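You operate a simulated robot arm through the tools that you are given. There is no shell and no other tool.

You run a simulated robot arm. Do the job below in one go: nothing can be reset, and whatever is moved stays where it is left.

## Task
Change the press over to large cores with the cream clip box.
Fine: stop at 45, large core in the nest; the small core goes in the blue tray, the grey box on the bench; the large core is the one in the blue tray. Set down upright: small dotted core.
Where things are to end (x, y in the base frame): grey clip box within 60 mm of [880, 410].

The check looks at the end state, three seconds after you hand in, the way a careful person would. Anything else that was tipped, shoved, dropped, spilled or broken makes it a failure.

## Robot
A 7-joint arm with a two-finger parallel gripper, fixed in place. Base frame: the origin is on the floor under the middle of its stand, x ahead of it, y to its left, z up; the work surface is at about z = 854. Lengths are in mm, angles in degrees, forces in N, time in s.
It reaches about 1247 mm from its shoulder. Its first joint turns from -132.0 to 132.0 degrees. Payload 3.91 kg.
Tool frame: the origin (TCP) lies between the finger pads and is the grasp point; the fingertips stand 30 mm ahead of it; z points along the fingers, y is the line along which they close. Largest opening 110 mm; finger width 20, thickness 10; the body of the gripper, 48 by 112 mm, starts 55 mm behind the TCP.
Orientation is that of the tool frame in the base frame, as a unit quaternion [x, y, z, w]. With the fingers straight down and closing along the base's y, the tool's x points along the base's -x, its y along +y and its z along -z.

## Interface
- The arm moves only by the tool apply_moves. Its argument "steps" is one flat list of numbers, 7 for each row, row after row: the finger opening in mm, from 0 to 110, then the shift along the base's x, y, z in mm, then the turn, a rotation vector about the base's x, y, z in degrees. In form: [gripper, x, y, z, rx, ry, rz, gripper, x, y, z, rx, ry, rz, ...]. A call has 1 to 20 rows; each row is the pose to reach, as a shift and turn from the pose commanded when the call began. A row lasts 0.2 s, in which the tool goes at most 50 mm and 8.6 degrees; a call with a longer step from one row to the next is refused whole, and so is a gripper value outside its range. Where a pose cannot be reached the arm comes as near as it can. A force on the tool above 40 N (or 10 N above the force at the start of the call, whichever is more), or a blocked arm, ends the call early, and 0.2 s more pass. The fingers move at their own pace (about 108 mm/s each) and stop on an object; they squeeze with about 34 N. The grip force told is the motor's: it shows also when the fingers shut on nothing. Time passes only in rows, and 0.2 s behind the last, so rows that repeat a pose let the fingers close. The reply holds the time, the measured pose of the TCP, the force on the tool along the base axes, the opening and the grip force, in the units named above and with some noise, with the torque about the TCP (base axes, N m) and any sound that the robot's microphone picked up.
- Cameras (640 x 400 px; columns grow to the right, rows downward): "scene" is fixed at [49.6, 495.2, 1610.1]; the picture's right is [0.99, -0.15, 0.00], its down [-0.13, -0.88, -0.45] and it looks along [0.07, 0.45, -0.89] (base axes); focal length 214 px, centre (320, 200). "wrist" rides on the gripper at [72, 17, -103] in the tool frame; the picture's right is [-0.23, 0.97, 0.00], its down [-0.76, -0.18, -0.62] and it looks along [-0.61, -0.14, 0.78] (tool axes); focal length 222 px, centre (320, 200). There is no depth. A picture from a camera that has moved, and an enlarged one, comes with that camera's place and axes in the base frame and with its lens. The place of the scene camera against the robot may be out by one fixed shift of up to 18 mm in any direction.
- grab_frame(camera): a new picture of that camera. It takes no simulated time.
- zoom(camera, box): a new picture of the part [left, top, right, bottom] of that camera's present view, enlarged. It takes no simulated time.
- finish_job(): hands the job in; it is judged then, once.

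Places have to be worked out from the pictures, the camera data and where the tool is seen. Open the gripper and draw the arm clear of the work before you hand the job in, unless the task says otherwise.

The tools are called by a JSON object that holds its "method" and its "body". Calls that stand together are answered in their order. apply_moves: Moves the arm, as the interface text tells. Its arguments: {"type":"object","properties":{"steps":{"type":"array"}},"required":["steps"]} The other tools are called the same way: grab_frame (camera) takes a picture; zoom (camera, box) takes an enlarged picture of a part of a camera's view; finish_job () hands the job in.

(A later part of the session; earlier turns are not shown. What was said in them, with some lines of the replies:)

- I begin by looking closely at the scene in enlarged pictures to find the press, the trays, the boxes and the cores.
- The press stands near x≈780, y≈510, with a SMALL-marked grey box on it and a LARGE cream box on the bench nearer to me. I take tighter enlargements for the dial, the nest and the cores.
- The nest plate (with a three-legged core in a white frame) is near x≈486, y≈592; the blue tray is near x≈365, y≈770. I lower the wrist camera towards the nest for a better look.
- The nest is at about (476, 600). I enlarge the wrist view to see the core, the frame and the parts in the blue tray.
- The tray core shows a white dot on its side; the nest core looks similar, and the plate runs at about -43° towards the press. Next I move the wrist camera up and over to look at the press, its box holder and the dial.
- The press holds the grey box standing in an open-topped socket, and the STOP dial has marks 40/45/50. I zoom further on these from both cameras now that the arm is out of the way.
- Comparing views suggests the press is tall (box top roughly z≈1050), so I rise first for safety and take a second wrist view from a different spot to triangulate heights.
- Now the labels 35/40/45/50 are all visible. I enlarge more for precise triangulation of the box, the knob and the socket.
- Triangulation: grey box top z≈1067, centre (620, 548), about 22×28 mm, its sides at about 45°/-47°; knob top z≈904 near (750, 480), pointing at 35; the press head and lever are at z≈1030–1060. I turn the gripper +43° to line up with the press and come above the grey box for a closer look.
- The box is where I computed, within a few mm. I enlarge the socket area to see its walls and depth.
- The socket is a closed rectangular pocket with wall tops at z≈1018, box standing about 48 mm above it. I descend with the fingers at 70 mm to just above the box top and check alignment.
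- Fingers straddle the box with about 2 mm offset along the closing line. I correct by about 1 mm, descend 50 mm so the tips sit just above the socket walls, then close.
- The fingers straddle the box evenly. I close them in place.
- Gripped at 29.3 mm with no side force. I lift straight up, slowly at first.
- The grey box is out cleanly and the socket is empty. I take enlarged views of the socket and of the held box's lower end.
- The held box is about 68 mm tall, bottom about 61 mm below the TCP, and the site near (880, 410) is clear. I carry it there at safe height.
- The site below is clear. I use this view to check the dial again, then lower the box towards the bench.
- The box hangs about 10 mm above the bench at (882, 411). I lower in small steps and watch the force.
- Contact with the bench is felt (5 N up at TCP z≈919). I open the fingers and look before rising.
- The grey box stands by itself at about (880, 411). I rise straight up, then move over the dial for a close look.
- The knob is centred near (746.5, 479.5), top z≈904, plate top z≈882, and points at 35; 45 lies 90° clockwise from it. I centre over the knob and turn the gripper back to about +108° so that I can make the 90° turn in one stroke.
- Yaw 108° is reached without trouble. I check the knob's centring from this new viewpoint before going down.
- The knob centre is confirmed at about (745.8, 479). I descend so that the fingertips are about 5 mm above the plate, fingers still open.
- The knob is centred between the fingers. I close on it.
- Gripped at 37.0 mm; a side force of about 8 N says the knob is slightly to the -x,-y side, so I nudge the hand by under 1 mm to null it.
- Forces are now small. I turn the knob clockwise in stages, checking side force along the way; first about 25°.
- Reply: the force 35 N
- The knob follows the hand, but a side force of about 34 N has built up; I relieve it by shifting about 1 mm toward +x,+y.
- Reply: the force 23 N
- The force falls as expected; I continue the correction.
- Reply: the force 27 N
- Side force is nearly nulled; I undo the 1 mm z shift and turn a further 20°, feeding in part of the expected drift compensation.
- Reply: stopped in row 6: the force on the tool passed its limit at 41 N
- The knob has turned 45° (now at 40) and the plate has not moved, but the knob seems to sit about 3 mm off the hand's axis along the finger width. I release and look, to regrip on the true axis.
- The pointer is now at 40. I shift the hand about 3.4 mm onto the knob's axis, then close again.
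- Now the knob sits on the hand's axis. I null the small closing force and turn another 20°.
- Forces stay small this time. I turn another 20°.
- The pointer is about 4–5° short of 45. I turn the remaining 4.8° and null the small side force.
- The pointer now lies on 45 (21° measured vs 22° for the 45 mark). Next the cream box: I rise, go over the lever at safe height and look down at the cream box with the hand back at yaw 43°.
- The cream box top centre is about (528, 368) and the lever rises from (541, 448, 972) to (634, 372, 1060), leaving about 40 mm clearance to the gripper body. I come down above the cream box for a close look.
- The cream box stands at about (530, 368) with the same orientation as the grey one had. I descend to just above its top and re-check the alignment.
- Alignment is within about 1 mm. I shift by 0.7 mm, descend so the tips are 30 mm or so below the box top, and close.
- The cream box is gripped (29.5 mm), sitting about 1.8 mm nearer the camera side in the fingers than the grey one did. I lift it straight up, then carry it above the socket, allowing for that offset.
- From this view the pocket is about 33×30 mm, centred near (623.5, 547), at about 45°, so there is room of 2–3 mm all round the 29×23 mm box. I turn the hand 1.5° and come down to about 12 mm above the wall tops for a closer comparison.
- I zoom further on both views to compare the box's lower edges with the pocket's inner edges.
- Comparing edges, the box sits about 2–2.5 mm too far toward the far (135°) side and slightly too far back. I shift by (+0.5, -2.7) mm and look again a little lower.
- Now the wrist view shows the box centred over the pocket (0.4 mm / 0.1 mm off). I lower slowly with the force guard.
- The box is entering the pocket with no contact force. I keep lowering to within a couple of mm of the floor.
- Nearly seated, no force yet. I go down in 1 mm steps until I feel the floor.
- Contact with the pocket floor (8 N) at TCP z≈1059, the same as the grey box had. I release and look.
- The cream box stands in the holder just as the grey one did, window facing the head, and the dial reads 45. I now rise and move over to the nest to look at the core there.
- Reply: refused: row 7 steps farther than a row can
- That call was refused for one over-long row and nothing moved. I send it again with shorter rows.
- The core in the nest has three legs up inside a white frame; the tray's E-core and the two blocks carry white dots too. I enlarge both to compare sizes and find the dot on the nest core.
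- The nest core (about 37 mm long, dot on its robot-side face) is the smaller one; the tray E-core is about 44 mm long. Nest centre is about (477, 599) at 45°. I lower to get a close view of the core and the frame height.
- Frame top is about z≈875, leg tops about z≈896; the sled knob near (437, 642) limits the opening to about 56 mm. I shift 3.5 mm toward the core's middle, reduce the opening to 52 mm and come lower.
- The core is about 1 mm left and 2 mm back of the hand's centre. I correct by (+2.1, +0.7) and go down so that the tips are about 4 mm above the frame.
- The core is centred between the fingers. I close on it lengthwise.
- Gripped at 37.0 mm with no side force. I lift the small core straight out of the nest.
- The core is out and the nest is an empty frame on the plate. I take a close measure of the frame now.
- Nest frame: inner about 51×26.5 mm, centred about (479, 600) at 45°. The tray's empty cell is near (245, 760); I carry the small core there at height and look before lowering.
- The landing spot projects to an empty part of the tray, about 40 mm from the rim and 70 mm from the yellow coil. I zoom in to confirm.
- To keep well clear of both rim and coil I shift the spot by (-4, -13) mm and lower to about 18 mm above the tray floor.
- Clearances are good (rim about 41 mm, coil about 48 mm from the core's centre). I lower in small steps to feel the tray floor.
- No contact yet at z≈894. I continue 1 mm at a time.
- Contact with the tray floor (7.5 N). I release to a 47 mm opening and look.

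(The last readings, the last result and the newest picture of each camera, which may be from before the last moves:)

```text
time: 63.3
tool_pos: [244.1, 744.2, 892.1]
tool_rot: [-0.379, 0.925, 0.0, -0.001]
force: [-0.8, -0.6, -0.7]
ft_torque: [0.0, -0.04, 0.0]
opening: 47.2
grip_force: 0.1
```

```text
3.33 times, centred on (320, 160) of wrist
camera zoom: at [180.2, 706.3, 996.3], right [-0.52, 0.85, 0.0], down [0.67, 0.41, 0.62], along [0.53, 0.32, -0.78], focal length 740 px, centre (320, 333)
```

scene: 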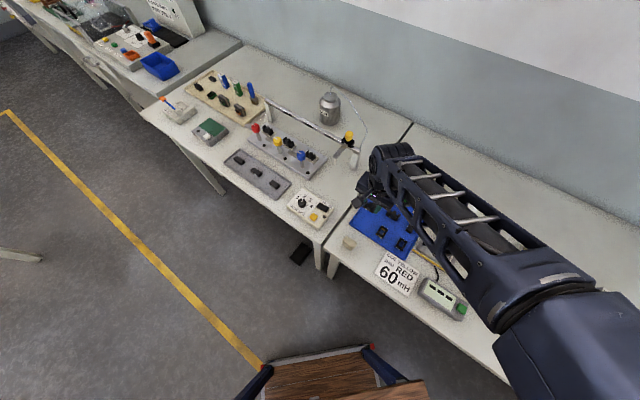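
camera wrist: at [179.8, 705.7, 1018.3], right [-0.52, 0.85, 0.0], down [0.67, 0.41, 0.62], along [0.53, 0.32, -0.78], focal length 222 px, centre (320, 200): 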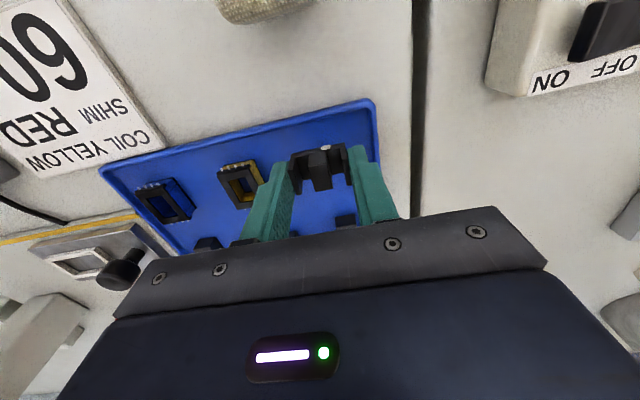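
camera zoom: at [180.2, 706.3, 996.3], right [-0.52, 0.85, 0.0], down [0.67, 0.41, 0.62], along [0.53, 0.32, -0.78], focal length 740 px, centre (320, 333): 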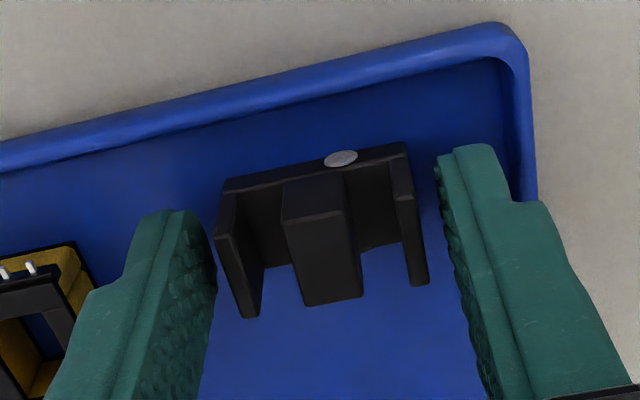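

The small core stands upright in the tray. I rise straight up and go over to the large core near (356, 770).

{"method": "apply_moves", "body": {"steps": [47, 0, 0, 10, 0, 0, 0, 47, 0, 0, 30, 0, 0, 0, 55, 0, 0, 65, 0, 0, 0, 60, 0, 0, 105, 0, 0, 0, 60, 38, 9, 115, 0, 0, 0, 60, 76, 18, 115, 0, 0, 0, 60, 112, 26, 115, 0, 0, 0, 60, 112, 26, 115, 0, 0, 0]}}

{"method": "grab_frame", "body": {"camera": "wrist"}}

{"method": "zoom", "body": {"camera": "wrist", "box": [240, 40, 400, 180]}}

```text
time: 65.1
tool_pos: [354.9, 772.3, 1006.8]
tool_rot: [-0.379, 0.925, 0.001, -0.001]
force: [0.1, -0.7, 0.3]
ft_torque: [0.02, -0.01, 0.0]
opening: 59.9
grip_force: 0.1
```

```text
taken
camera wrist: at [292.9, 734.4, 1111.2], right [-0.52, 0.85, 0.0], down [0.67, 0.41, 0.62], along [0.53, 0.32, -0.78], focal length 222 px, centre (320, 200)
```

wrist: 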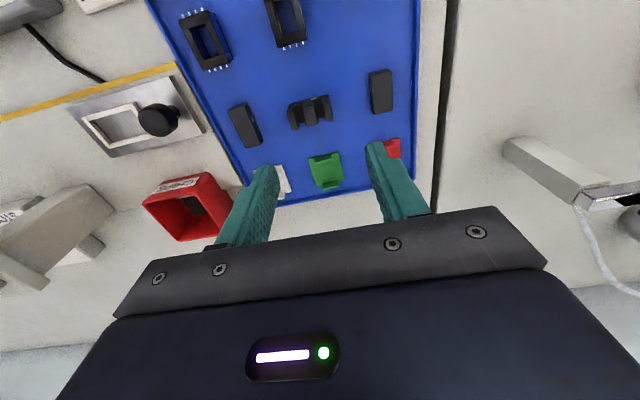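

```text
2.86 times, centred on (320, 110) of wrist
camera zoom: at [292.9, 734.4, 1111.2], right [-0.52, 0.85, 0.0], down [0.67, 0.41, 0.62], along [0.53, 0.32, -0.78], focal length 635 px, centre (320, 457)
```

zoom: 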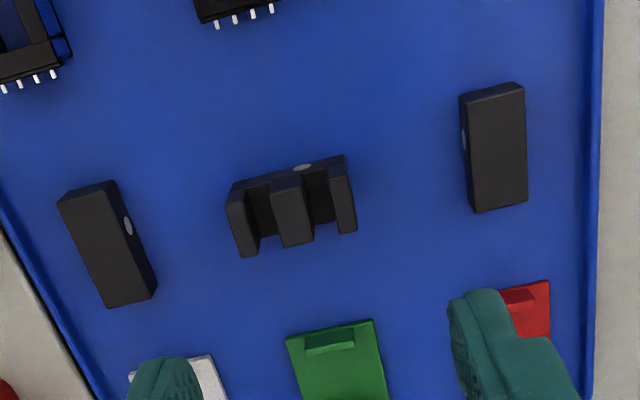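

The large core's centre is about (362, 767). I shift over it and come down for a closer look at its angle.

{"method": "apply_moves", "body": {"steps": [60, 3, -3, -20, 0, 0, 0, 60, 5.6, -5.8, -50, 0, 0, 0, 60, 5.6, -5.8, -75, 0, 0, 0, 60, 5.6, -5.8, -75, 0, 0, 0]}}

{"method": "grab_frame", "body": {"camera": "wrist"}}

{"method": "zoom", "body": {"camera": "wrist", "box": [250, 80, 390, 200]}}

```text
time: 66.1
tool_pos: [360.6, 765.1, 930.2]
tool_rot: [-0.379, 0.926, 0.0, -0.002]
force: [0.2, 1.0, -0.3]
ft_torque: [0.02, 0.02, -0.03]
opening: 60.0
grip_force: 0.1
```

```text
taken
camera wrist: at [297.2, 727.0, 1036.0], right [-0.52, 0.85, 0.0], down [0.67, 0.41, 0.62], along [0.53, 0.32, -0.78], focal length 222 px, centre (320, 200)
```

wrist: 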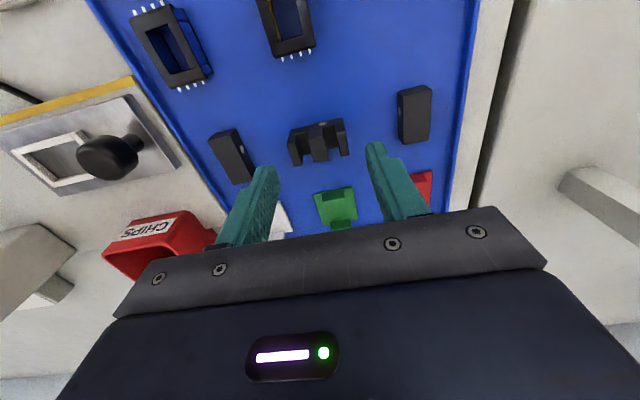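

```text
3.33 times, centred on (320, 140) of wrist
camera zoom: at [297.2, 727.0, 1036.0], right [-0.52, 0.85, 0.0], down [0.67, 0.41, 0.62], along [0.53, 0.32, -0.78], focal length 740 px, centre (320, 400)
```

zoom: 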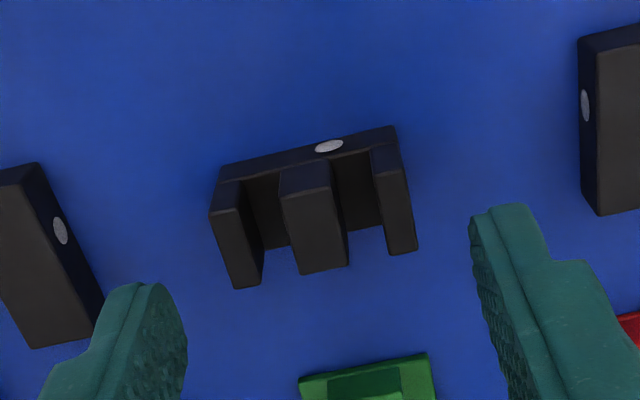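

The large core (44.6 × 20 mm) is aligned with the hand at 134.5°. I shift 1 mm and descend to grip it with the tips about 8 mm above the tray floor.

{"method": "apply_moves", "body": {"steps": [58, 0.7, 0.7, -12, 0, 0, 0, 58, 0.7, 0.7, -25, 0, 0, 0, 58, 0.7, 0.7, -36, 0, 0, 0, 58, 0.7, 0.7, -36, 0, 0, 0]}}

{"method": "zoom", "body": {"camera": "wrist", "box": [240, 100, 400, 220]}}

```text
time: 67.1
tool_pos: [362.2, 765.2, 895.7]
tool_rot: [-0.379, 0.926, 0.0, -0.001]
force: [1.1, 0.5, -0.2]
ft_torque: [0.01, -0.02, -0.03]
opening: 58.0
grip_force: 0.2
```

```text
3.33 times, centred on (320, 160) of wrist
camera zoom: at [298.4, 728.0, 1000.5], right [-0.52, 0.85, 0.0], down [0.67, 0.41, 0.62], along [0.53, 0.32, -0.78], focal length 740 px, centre (320, 333)
```

zoom: 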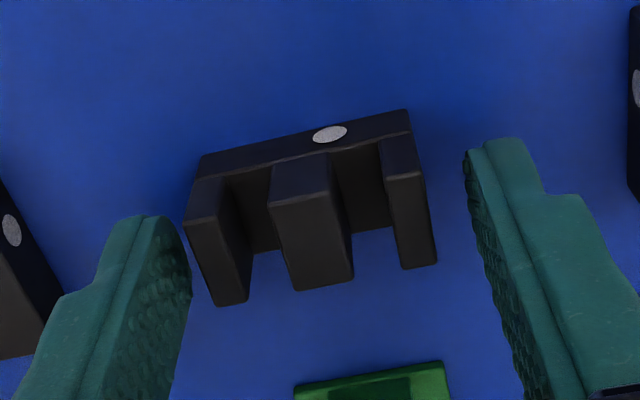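

The core is centred (within half a mm). I close on it.

{"method": "apply_moves", "body": {"steps": [48, 0, 0, 0, 0, 0, 0, 32, 0, 0, 0, 0, 0, 0, 32, 0, 0, 0, 0, 0, 0]}}

{"method": "zoom", "body": {"camera": "wrist", "box": [240, 100, 400, 220]}}

```text
time: 67.9
tool_pos: [361.7, 765.9, 896.3]
tool_rot: [-0.379, 0.926, 0.0, -0.002]
force: [0.2, -0.8, 1.1]
ft_torque: [0.0, 0.04, -0.01]
opening: 43.4
grip_force: 34.2
```

```text
3.33 times, centred on (320, 160) of wrist
camera zoom: at [298.4, 728.0, 1000.6], right [-0.52, 0.85, 0.0], down [0.67, 0.41, 0.62], along [0.53, 0.32, -0.78], focal length 740 px, centre (320, 333)
```

zoom: 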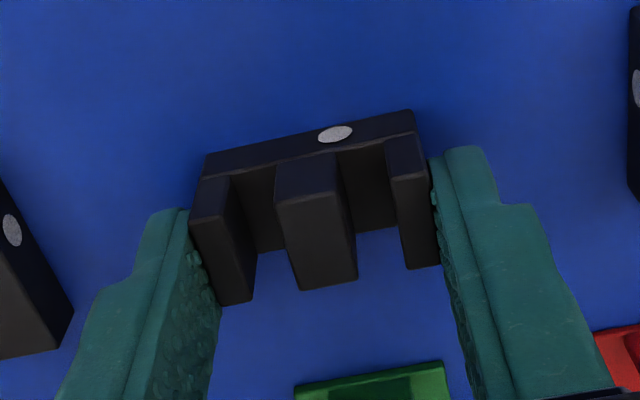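

Gripped at 43.4 mm. I lift it straight up and carry it over the nest.

{"method": "apply_moves", "body": {"steps": [32, 0, 0, 4, 0, 0, 0, 32, 0, 0, 12, 0, 0, 0, 32, 0, 0, 30, 0, 0, 0, 32, 0, 0, 60, 0, 0, 0, 32, 0, 0, 100, 0, 0, 0, 32, 23, -33, 105, 0, 0, 0, 32, 46, -66, 105, 0, 0, 0, 32, 69, -99, 105, 0, 0, 0, 32, 92, -133, 105, 0, 0, 0, 32, 115.4, -165.8, 100, 0, 0, 0, 32, 115.4, -165.8, 80, 0, 0, 0, 32, 115.4, -165.8, 80, 0, 0, 0]}}

{"method": "grab_frame", "body": {"camera": "wrist"}}

{"method": "zoom", "body": {"camera": "wrist", "box": [260, 80, 380, 200]}}

{"method": "zoom", "body": {"camera": "scene", "box": [340, 170, 480, 290]}}

```text
time: 70.5
tool_pos: [477.2, 601.5, 976.6]
tool_rot: [-0.379, 0.926, 0.0, -0.002]
force: [0.2, -0.5, -1.2]
ft_torque: [0.01, 0.03, 0.0]
opening: 43.1
grip_force: 34.0
```

```text
taken
camera wrist: at [413.2, 562.1, 1081.2], right [-0.52, 0.85, 0.0], down [0.67, 0.41, 0.62], along [0.53, 0.32, -0.78], focal length 222 px, centre (320, 200)
```

wrist: 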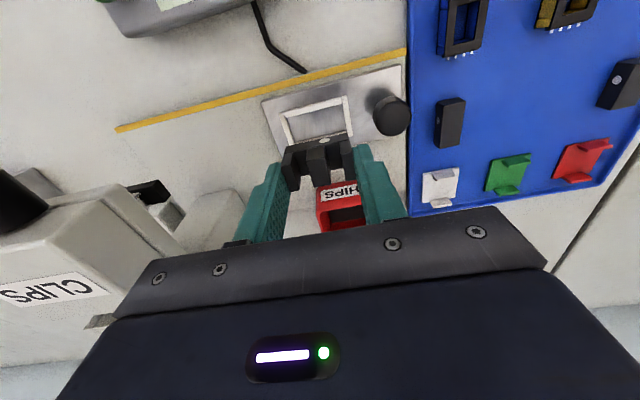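

```text
3.33 times, centred on (320, 140) of wrist
camera zoom: at [413.2, 562.1, 1081.2], right [-0.52, 0.85, 0.0], down [0.67, 0.41, 0.62], along [0.53, 0.32, -0.78], focal length 740 px, centre (320, 400)
```

zoom: 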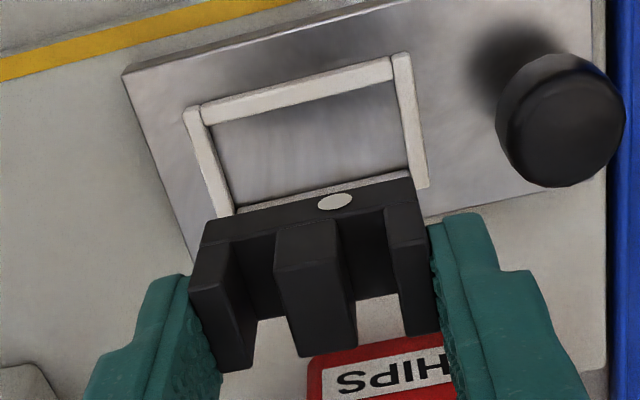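

```text
3.33 times, centred on (410, 230) of scene
camera zoom: at [49.6, 495.2, 1610.1], right [0.99, -0.15, 0.0], down [-0.13, -0.88, -0.45], along [0.07, 0.45, -0.89], focal length 715 px, centre (20, 100)
```

zoom: 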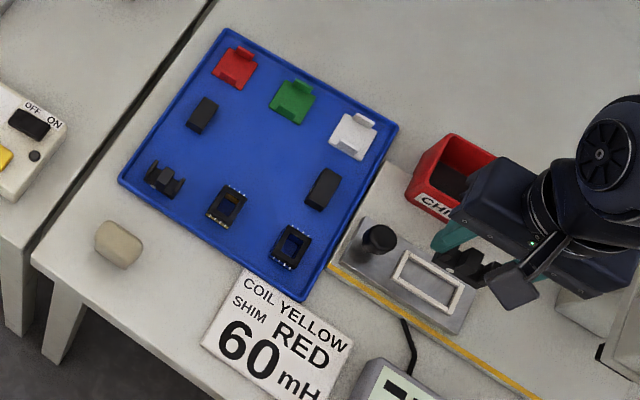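

The frame and the held core are both visible; by back-projection the core is about 2 mm too far toward the sled knob and 1.7 mm too near the camera side. I shift (+2.7, -0.4) and lower to about 20 mm above the nest floor.

{"method": "apply_moves", "body": {"steps": [32, 1.4, -0.2, -15, 0, 0, 0, 32, 2.7, -0.4, -35, 0, 0, 0, 32, 2.7, -0.4, -43, 0, 0, 0, 32, 2.7, -0.4, -43, 0, 0, 0]}}

{"method": "zoom", "body": {"camera": "wrist", "box": [260, 80, 380, 200]}}

{"method": "zoom", "body": {"camera": "scene", "box": [410, 225, 470, 275]}}

```text
time: 71.5
tool_pos: [479.8, 601.1, 933.3]
tool_rot: [-0.379, 0.925, 0.0, -0.002]
force: [0.1, 1.0, 0.3]
ft_torque: [0.0, 0.0, 0.0]
opening: 43.0
grip_force: 33.6
```

```text
3.33 times, centred on (320, 140) of wrist
camera zoom: at [416.2, 562.1, 1037.2], right [-0.52, 0.85, 0.0], down [0.67, 0.41, 0.62], along [0.53, 0.32, -0.78], focal length 740 px, centre (320, 400)
```

zoom: 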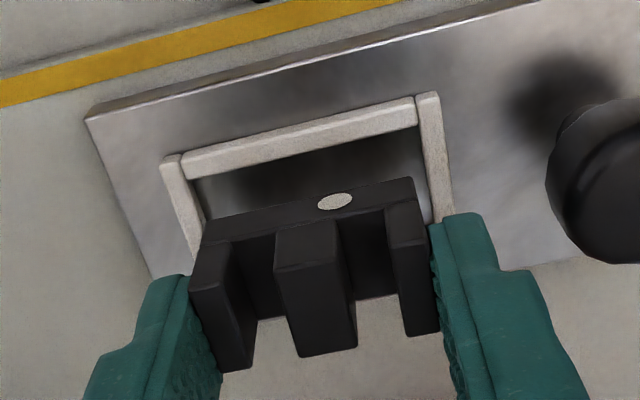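

```text
8.00 times, centred on (440, 250) of scene
camera zoom: at [49.6, 495.2, 1610.1], right [0.99, -0.15, 0.0], down [-0.13, -0.88, -0.45], along [0.07, 0.45, -0.89], focal length 1716 px, centre (-640, -200)
```

zoom: 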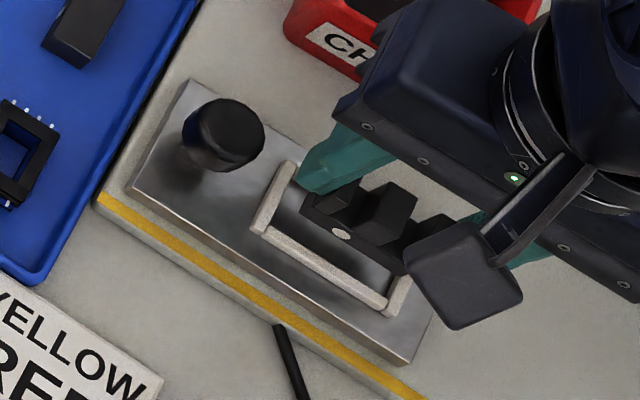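

The core is now over the frame within about 1 mm. I trim by (-0.2, -1.2) and lower 14 mm.

{"method": "apply_moves", "body": {"steps": [32, -0.2, -1.2, -4, 0, 0, 0, 32, -0.2, -1.2, -8, 0, 0, 0, 32, -0.2, -1.2, -11, 0, 0, 0, 32, -0.2, -1.2, -14, 0, 0, 0, 32, -0.2, -1.2, -14, 0, 0, 0]}}

{"method": "zoom", "body": {"camera": "wrist", "box": [260, 90, 380, 210]}}

{"method": "zoom", "body": {"camera": "scene", "box": [410, 225, 470, 275]}}

```text
time: 72.7
tool_pos: [480.8, 598.7, 918.1]
tool_rot: [-0.379, 0.926, 0.001, -0.001]
force: [0.0, 0.2, -1.3]
ft_torque: [-0.02, 0.01, -0.03]
opening: 43.0
grip_force: 33.9
```

```text
3.33 times, centred on (320, 150) of wrist
camera zoom: at [416.2, 559.7, 1023.4], right [-0.52, 0.85, 0.0], down [0.67, 0.41, 0.62], along [0.53, 0.32, -0.78], focal length 740 px, centre (320, 367)
```

zoom: 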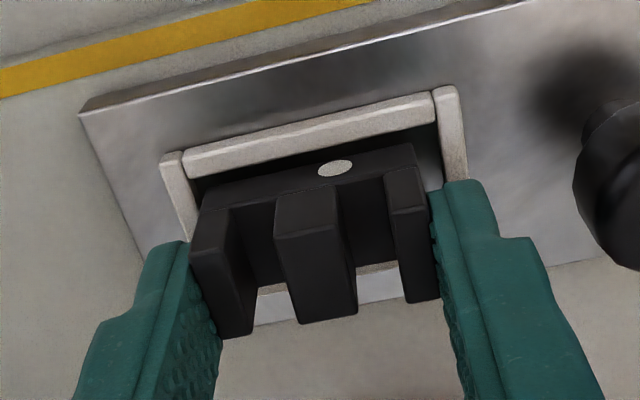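

```text
8.00 times, centred on (440, 250) of scene
camera zoom: at [49.6, 495.2, 1610.1], right [0.99, -0.15, 0.0], down [-0.13, -0.88, -0.45], along [0.07, 0.45, -0.89], focal length 1716 px, centre (-640, -200)
```

zoom: 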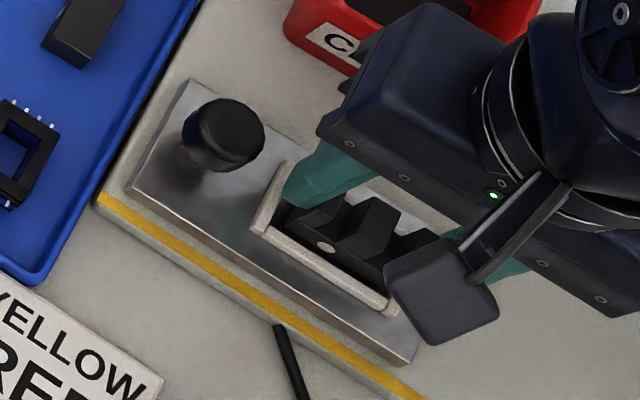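

The core is inside the frame outline with 2.6–5 mm all round. I lower the last few mm by feel.

{"method": "apply_moves", "body": {"steps": [32, 0, 0, -1.5, 0, 0, 0, 32, 0, 0, -3, 0, 0, 0, 32, 0, 0, -3, 0, 0, 0]}}

```text
time: 73.5
tool_pos: [480.6, 597.2, 915.8]
tool_rot: [-0.378, 0.926, 0.0, -0.001]
force: [-0.5, 0.4, -0.3]
ft_torque: [0.01, -0.03, 0.02]
opening: 43.3
grip_force: 34.2
```

{"method": "apply_moves", "body": {"steps": [32, 0, 0, -0.7, 0, 0, 0, 32, 0, 0, -1.4, 0, 0, 0, 32, 0, 0, -1.4, 0, 0, 0]}}

```text
time: 74.3
tool_pos: [479.0, 598.3, 914.3]
tool_rot: [-0.379, 0.925, 0.0, -0.001]
force: [0.2, 0.6, -1.4]
ft_torque: [0.01, 0.02, 0.0]
opening: 43.1
grip_force: 33.9
```

{"method": "apply_moves", "body": {"steps": [32, 0, 0, -0.6, 0, 0, 0, 32, 0, 0, -1.2, 0, 0, 0, 32, 0, 0, -1.2, 0, 0, 0]}}

{"method": "zoom", "body": {"camera": "wrist", "box": [260, 90, 380, 210]}}

```text
time: 75.1
tool_pos: [479.8, 598.3, 914.6]
tool_rot: [-0.379, 0.926, 0.001, 0.0]
force: [-0.6, -2.0, 16.8]
ft_torque: [-0.24, -0.07, 0.01]
opening: 43.1
grip_force: 34.1
```

```text
3.33 times, centred on (320, 150) of wrist
camera zoom: at [416.0, 560.1, 1018.6], right [-0.52, 0.85, 0.0], down [0.67, 0.41, 0.62], along [0.53, 0.33, -0.78], focal length 740 px, centre (320, 367)
```

zoom: 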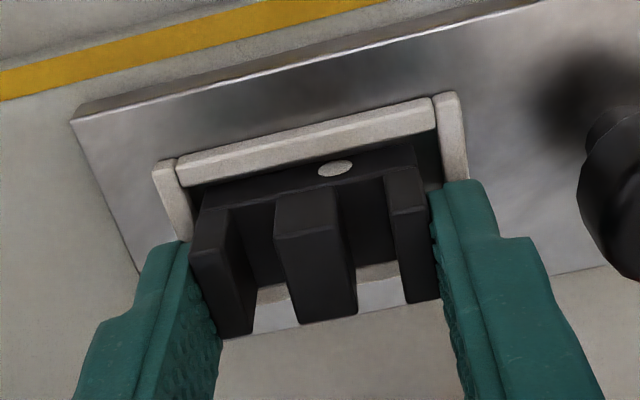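

Seated on the nest floor (17 N, at the predicted height). I relieve the press by 0.8 mm and open to 53 mm.

{"method": "apply_moves", "body": {"steps": [32, 0, 0, 0.8, 0, 0, 0, 48, 0, 0, 0.8, 0, 0, 0, 53, 0, 0, 0.8, 0, 0, 0, 53, 0, 0, 0.8, 0, 0, 0]}}

{"method": "zoom", "body": {"camera": "wrist", "box": [260, 90, 380, 210]}}

{"method": "zoom", "body": {"camera": "scene", "box": [410, 225, 470, 275]}}

```text
time: 76.1
tool_pos: [479.9, 597.2, 913.1]
tool_rot: [-0.379, 0.926, 0.001, -0.001]
force: [0.4, -0.7, -0.4]
ft_torque: [0.02, 0.02, 0.0]
opening: 53.0
grip_force: 0.1
```

```text
3.33 times, centred on (320, 150) of wrist
camera zoom: at [415.9, 559.8, 1018.5], right [-0.52, 0.85, 0.0], down [0.67, 0.41, 0.62], along [0.53, 0.32, -0.78], focal length 740 px, centre (320, 367)
```

zoom: 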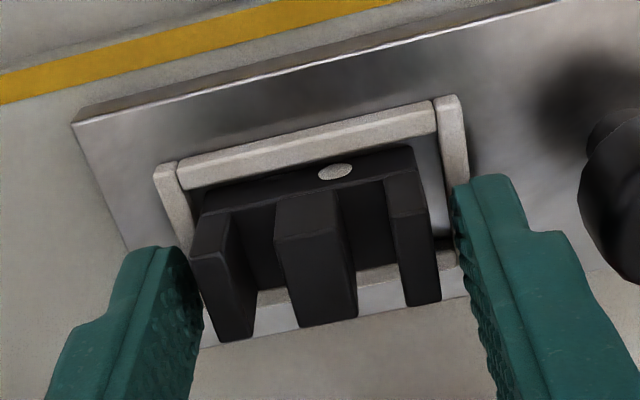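

```text
8.00 times, centred on (440, 250) of scene
camera zoom: at [49.6, 495.2, 1610.1], right [0.99, -0.15, 0.0], down [-0.13, -0.88, -0.45], along [0.07, 0.45, -0.89], focal length 1716 px, centre (-640, -200)
```

zoom: 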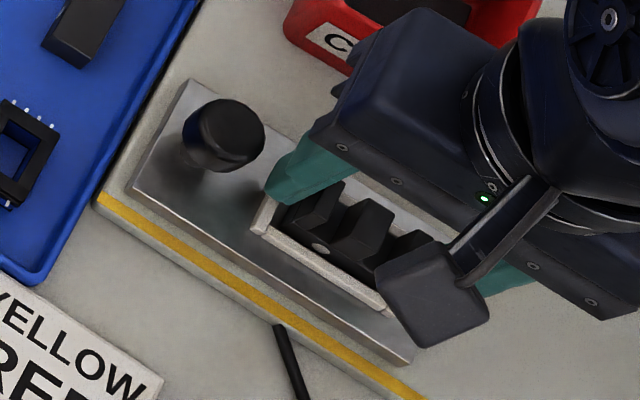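

The large core sits in the nest, dot on the same side as before. I rise straight up and look at the result.

{"method": "apply_moves", "body": {"steps": [53, 0, 0, 8, 0, 0, 0, 53, 0, 0, 25, 0, 0, 0, 53, 0, 0, 55, 0, 0, 0, 53, 0, 0, 95, 0, 0, 0, 53, 0, 0, 140, 0, 0, 0, 53, 0, 0, 185, 0, 0, 0]}}

{"method": "grab_frame", "body": {"camera": "wrist"}}

{"method": "zoom", "body": {"camera": "wrist", "box": [260, 60, 360, 150]}}

{"method": "grab_frame", "body": {"camera": "scene"}}

```text
time: 77.5
tool_pos: [479.7, 598.2, 1096.7]
tool_rot: [-0.379, 0.925, 0.0, -0.002]
force: [-0.1, 0.4, 0.1]
ft_torque: [-0.05, 0.03, 0.03]
opening: 52.9
grip_force: 0.1
```

```text
taken
camera wrist: at [416.6, 559.7, 1201.6], right [-0.52, 0.85, 0.0], down [0.67, 0.41, 0.62], along [0.53, 0.32, -0.78], focal length 222 px, centre (320, 200)
```

wrist: 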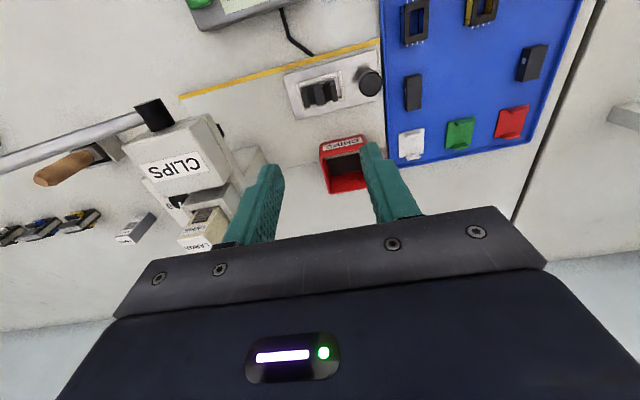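

```text
4.44 times, centred on (310, 105) of wrist
camera zoom: at [416.6, 559.7, 1201.6], right [-0.52, 0.85, 0.0], down [0.67, 0.41, 0.62], along [0.53, 0.32, -0.78], focal length 987 px, centre (364, 622)
```

zoom: 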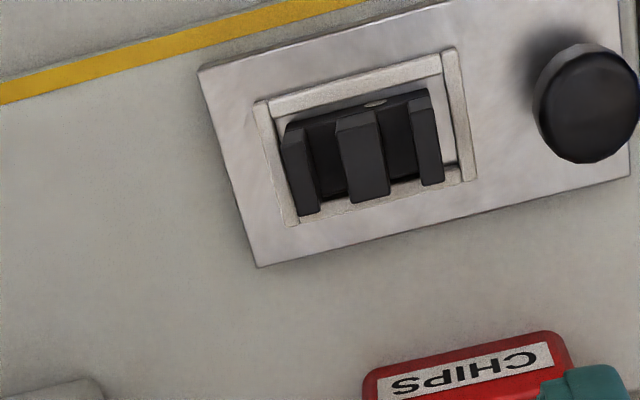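

```text
taken
```

scene: 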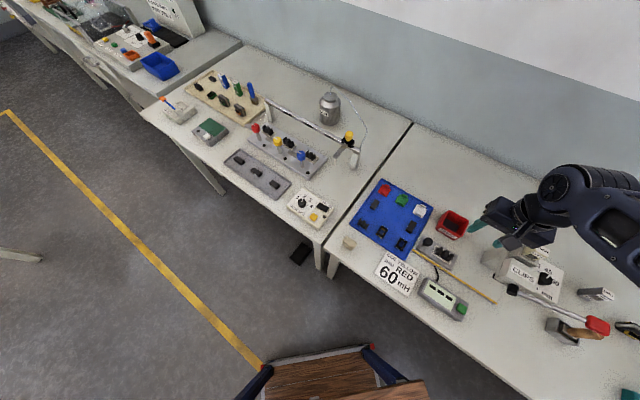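

The large core is well seated. I verify the dial and the trays once more in enlarged scene views.

{"method": "zoom", "body": {"camera": "scene", "box": [520, 245, 570, 305]}}

{"method": "zoom", "body": {"camera": "scene", "box": [340, 170, 440, 260]}}

{"method": "zoom", "body": {"camera": "wrist", "box": [0, 80, 240, 260]}}

```text
6.67 times, centred on (545, 275) of scene
camera zoom: at [49.6, 495.2, 1610.1], right [0.99, -0.15, 0.0], down [-0.13, -0.88, -0.45], along [0.07, 0.45, -0.89], focal length 1430 px, centre (-1180, -300)
```

zoom: 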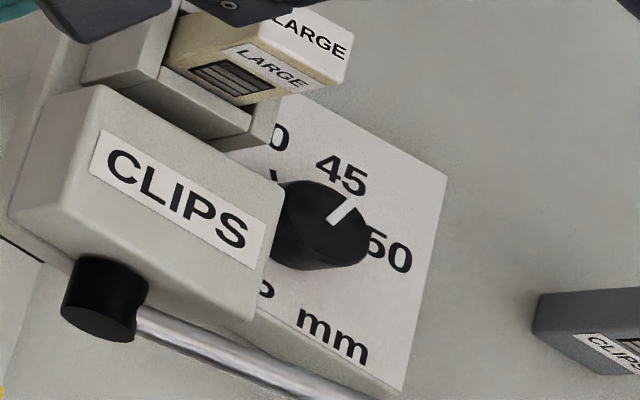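

```text
4.44 times, centred on (390, 215) of scene
camera zoom: at [49.6, 495.2, 1610.1], right [0.99, -0.15, 0.0], down [-0.13, -0.88, -0.45], along [0.07, 0.45, -0.89], focal length 953 px, centre (9, 133)
```

zoom: 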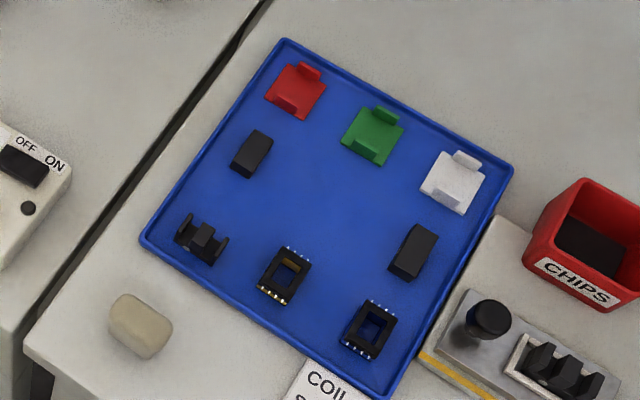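

```text
2.22 times, centred on (120, 170) of wrist
camera zoom: at [416.6, 559.7, 1201.6], right [-0.52, 0.85, 0.0], down [0.67, 0.41, 0.62], along [0.53, 0.32, -0.78], focal length 494 px, centre (764, 267)
```

zoom: 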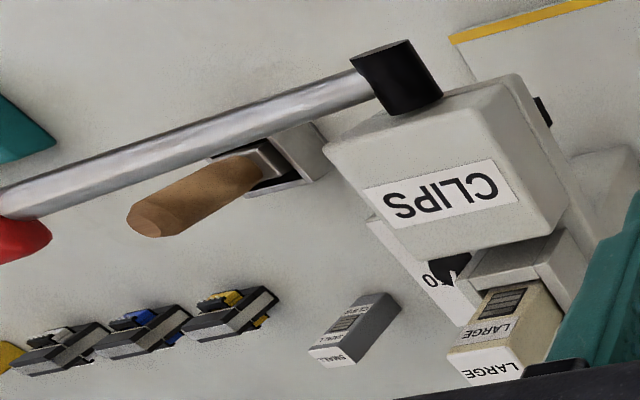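

Everything looks right: small core upright in the tray, large core in the nest, boxes standing, pointer on 45. For a last check of the dial I go over it with the wrist camera at safe height.

{"method": "apply_moves", "body": {"steps": [60, 0, 0, 40, 0, 0, 0, 60, 0, 0, 70, 0, 0, 0, 60, 42, -18, 70, 0, 0, 0, 60, 84, -36, 70, 0, 0, 0, 60, 126, -54, 70, 0, 0, 0, 60, 168, -72, 70, 0, 0, 0, 60, 210, -90, 70, 0, 0, 0, 60, 252, -108, 60, 0, 0, 0, 60, 252, -108, 30, 0, 0, 0]}}

{"method": "grab_frame", "body": {"camera": "wrist"}}

{"method": "zoom", "body": {"camera": "wrist", "box": [270, 60, 370, 150]}}

```text
time: 79.5
tool_pos: [733.5, 490.8, 1129.0]
tool_rot: [-0.379, 0.926, 0.0, -0.001]
force: [-0.4, 0.2, -0.6]
ft_torque: [0.02, -0.02, 0.0]
opening: 60.2
grip_force: 0.0
```

```text
taken
camera wrist: at [669.7, 451.5, 1233.0], right [-0.52, 0.85, 0.0], down [0.67, 0.41, 0.62], along [0.53, 0.32, -0.78], focal length 222 px, centre (320, 200)
```

wrist: 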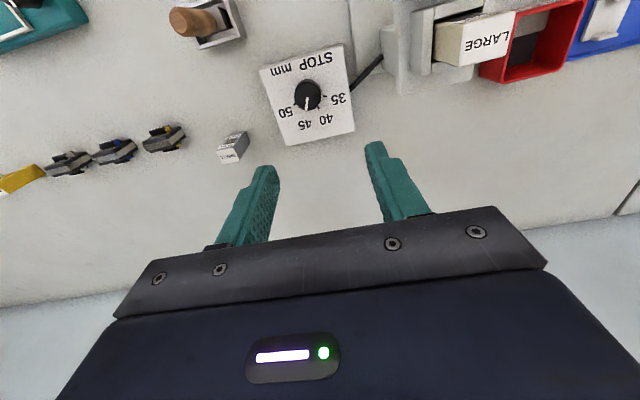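

```text
4.44 times, centred on (320, 105) of wrist
camera zoom: at [669.7, 451.5, 1233.0], right [-0.52, 0.85, 0.0], down [0.67, 0.41, 0.62], along [0.53, 0.32, -0.78], focal length 987 px, centre (320, 622)
```

zoom: 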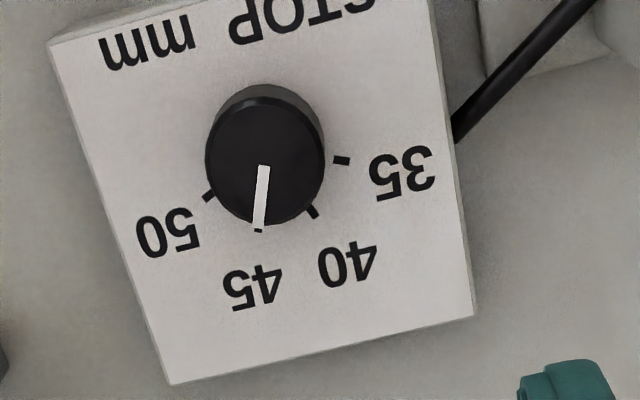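

The pointer lies exactly on the 45 tick. I now rise and draw the arm back clear of the work to about its starting place.

{"method": "apply_moves", "body": {"steps": [60, 0, 0, 45, 0, 0, 0, 60, 0, 0, 90, 0, 0, 0, 80, -44, 12, 92, 0, 0, -7, 100, -88, 24, 92, 0, 0, -14, 110, -132, 36, 92, 0, 0, -21, 110, -176, 48, 92, 0, 0, -28, 110, -220, 60, 92, 0, 0, -36, 110, -264, 72, 92, 0, 0, -44, 110, -308, 84, 92, 0, 0, -44, 110, -352, 96, 92, 0, 0, -44, 110, -400, 108, 92, 0, 0, -44, 110, -400, 108, 92, 0, 0, -44]}}

{"method": "grab_frame", "body": {"camera": "scene"}}

{"method": "zoom", "body": {"camera": "scene", "box": [480, 220, 640, 340]}}

{"method": "grab_frame", "body": {"camera": "wrist"}}

```text
time: 82.1
tool_pos: [334.1, 596.9, 1220.1]
tool_rot: [-0.004, 1.0, 0.001, -0.001]
force: [1.0, 0.7, 0.5]
ft_torque: [0.01, 0.02, 0.01]
opening: 110.0
grip_force: 0.0
```

```text
taken
```

scene: 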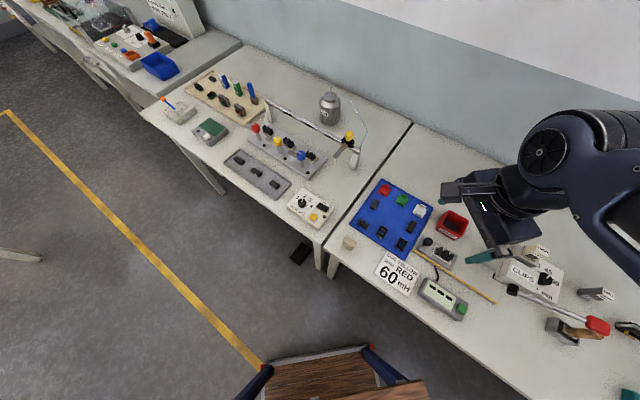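

```text
3.33 times, centred on (560, 280) of scene
camera zoom: at [49.6, 495.2, 1610.1], right [0.99, -0.15, 0.0], down [-0.13, -0.88, -0.45], along [0.07, 0.45, -0.89], focal length 715 px, centre (-480, -67)
```

zoom: 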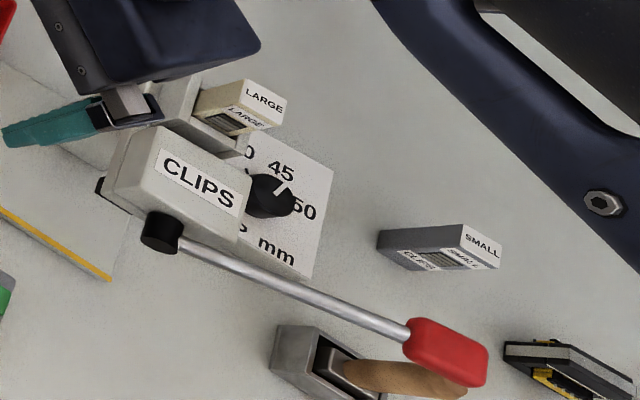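

```text
taken
camera wrist: at [260.3, 613.6, 1325.3], right [0.22, 0.98, 0.0], down [0.76, -0.17, 0.62], along [0.61, -0.14, -0.78], focal length 222 px, centre (320, 200)
```

wrist: 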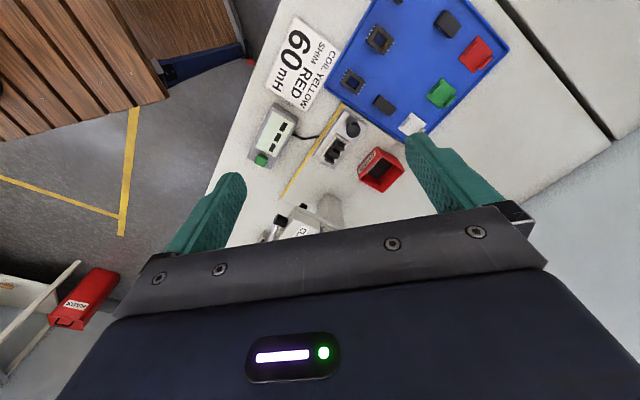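

The arm is clear with the gripper open. The pictures show the stop at 45, the cream LARGE box in the holder and the large core in the nest. The small core stands upright in the blue tray, the grey box stands near (880, 411), and nothing else has moved. I hand the job in.

{"method": "finish_job", "body": {}}

```text
The job is handed in.
```

The press is changed over to large cores with the cream clip box, and the job is handed in. I checked these points in the last pictures before handing in:

- **Stop:** the dial pointer lies on the 45 tick.
- **Clip boxes:** the cream LARGE box is seated in the press holder, with its window facing the same way as the grey box's did. The grey SMALL box stands on the bench at about (880, 411).
- **Cores:** the large core sits flat in the nest. The small dotted core stands upright in the empty corner of the blue tray.
- **Arm:** it is drawn back near its starting place, high over the bench, with the gripper open.

While I turned the dial, one stroke hit the force limit (41 N) because my grip was slightly off the knob's axis. I re-gripped on centre and finished the turn. The dial plate did not move, and I saw nothing else tipped or shoved.
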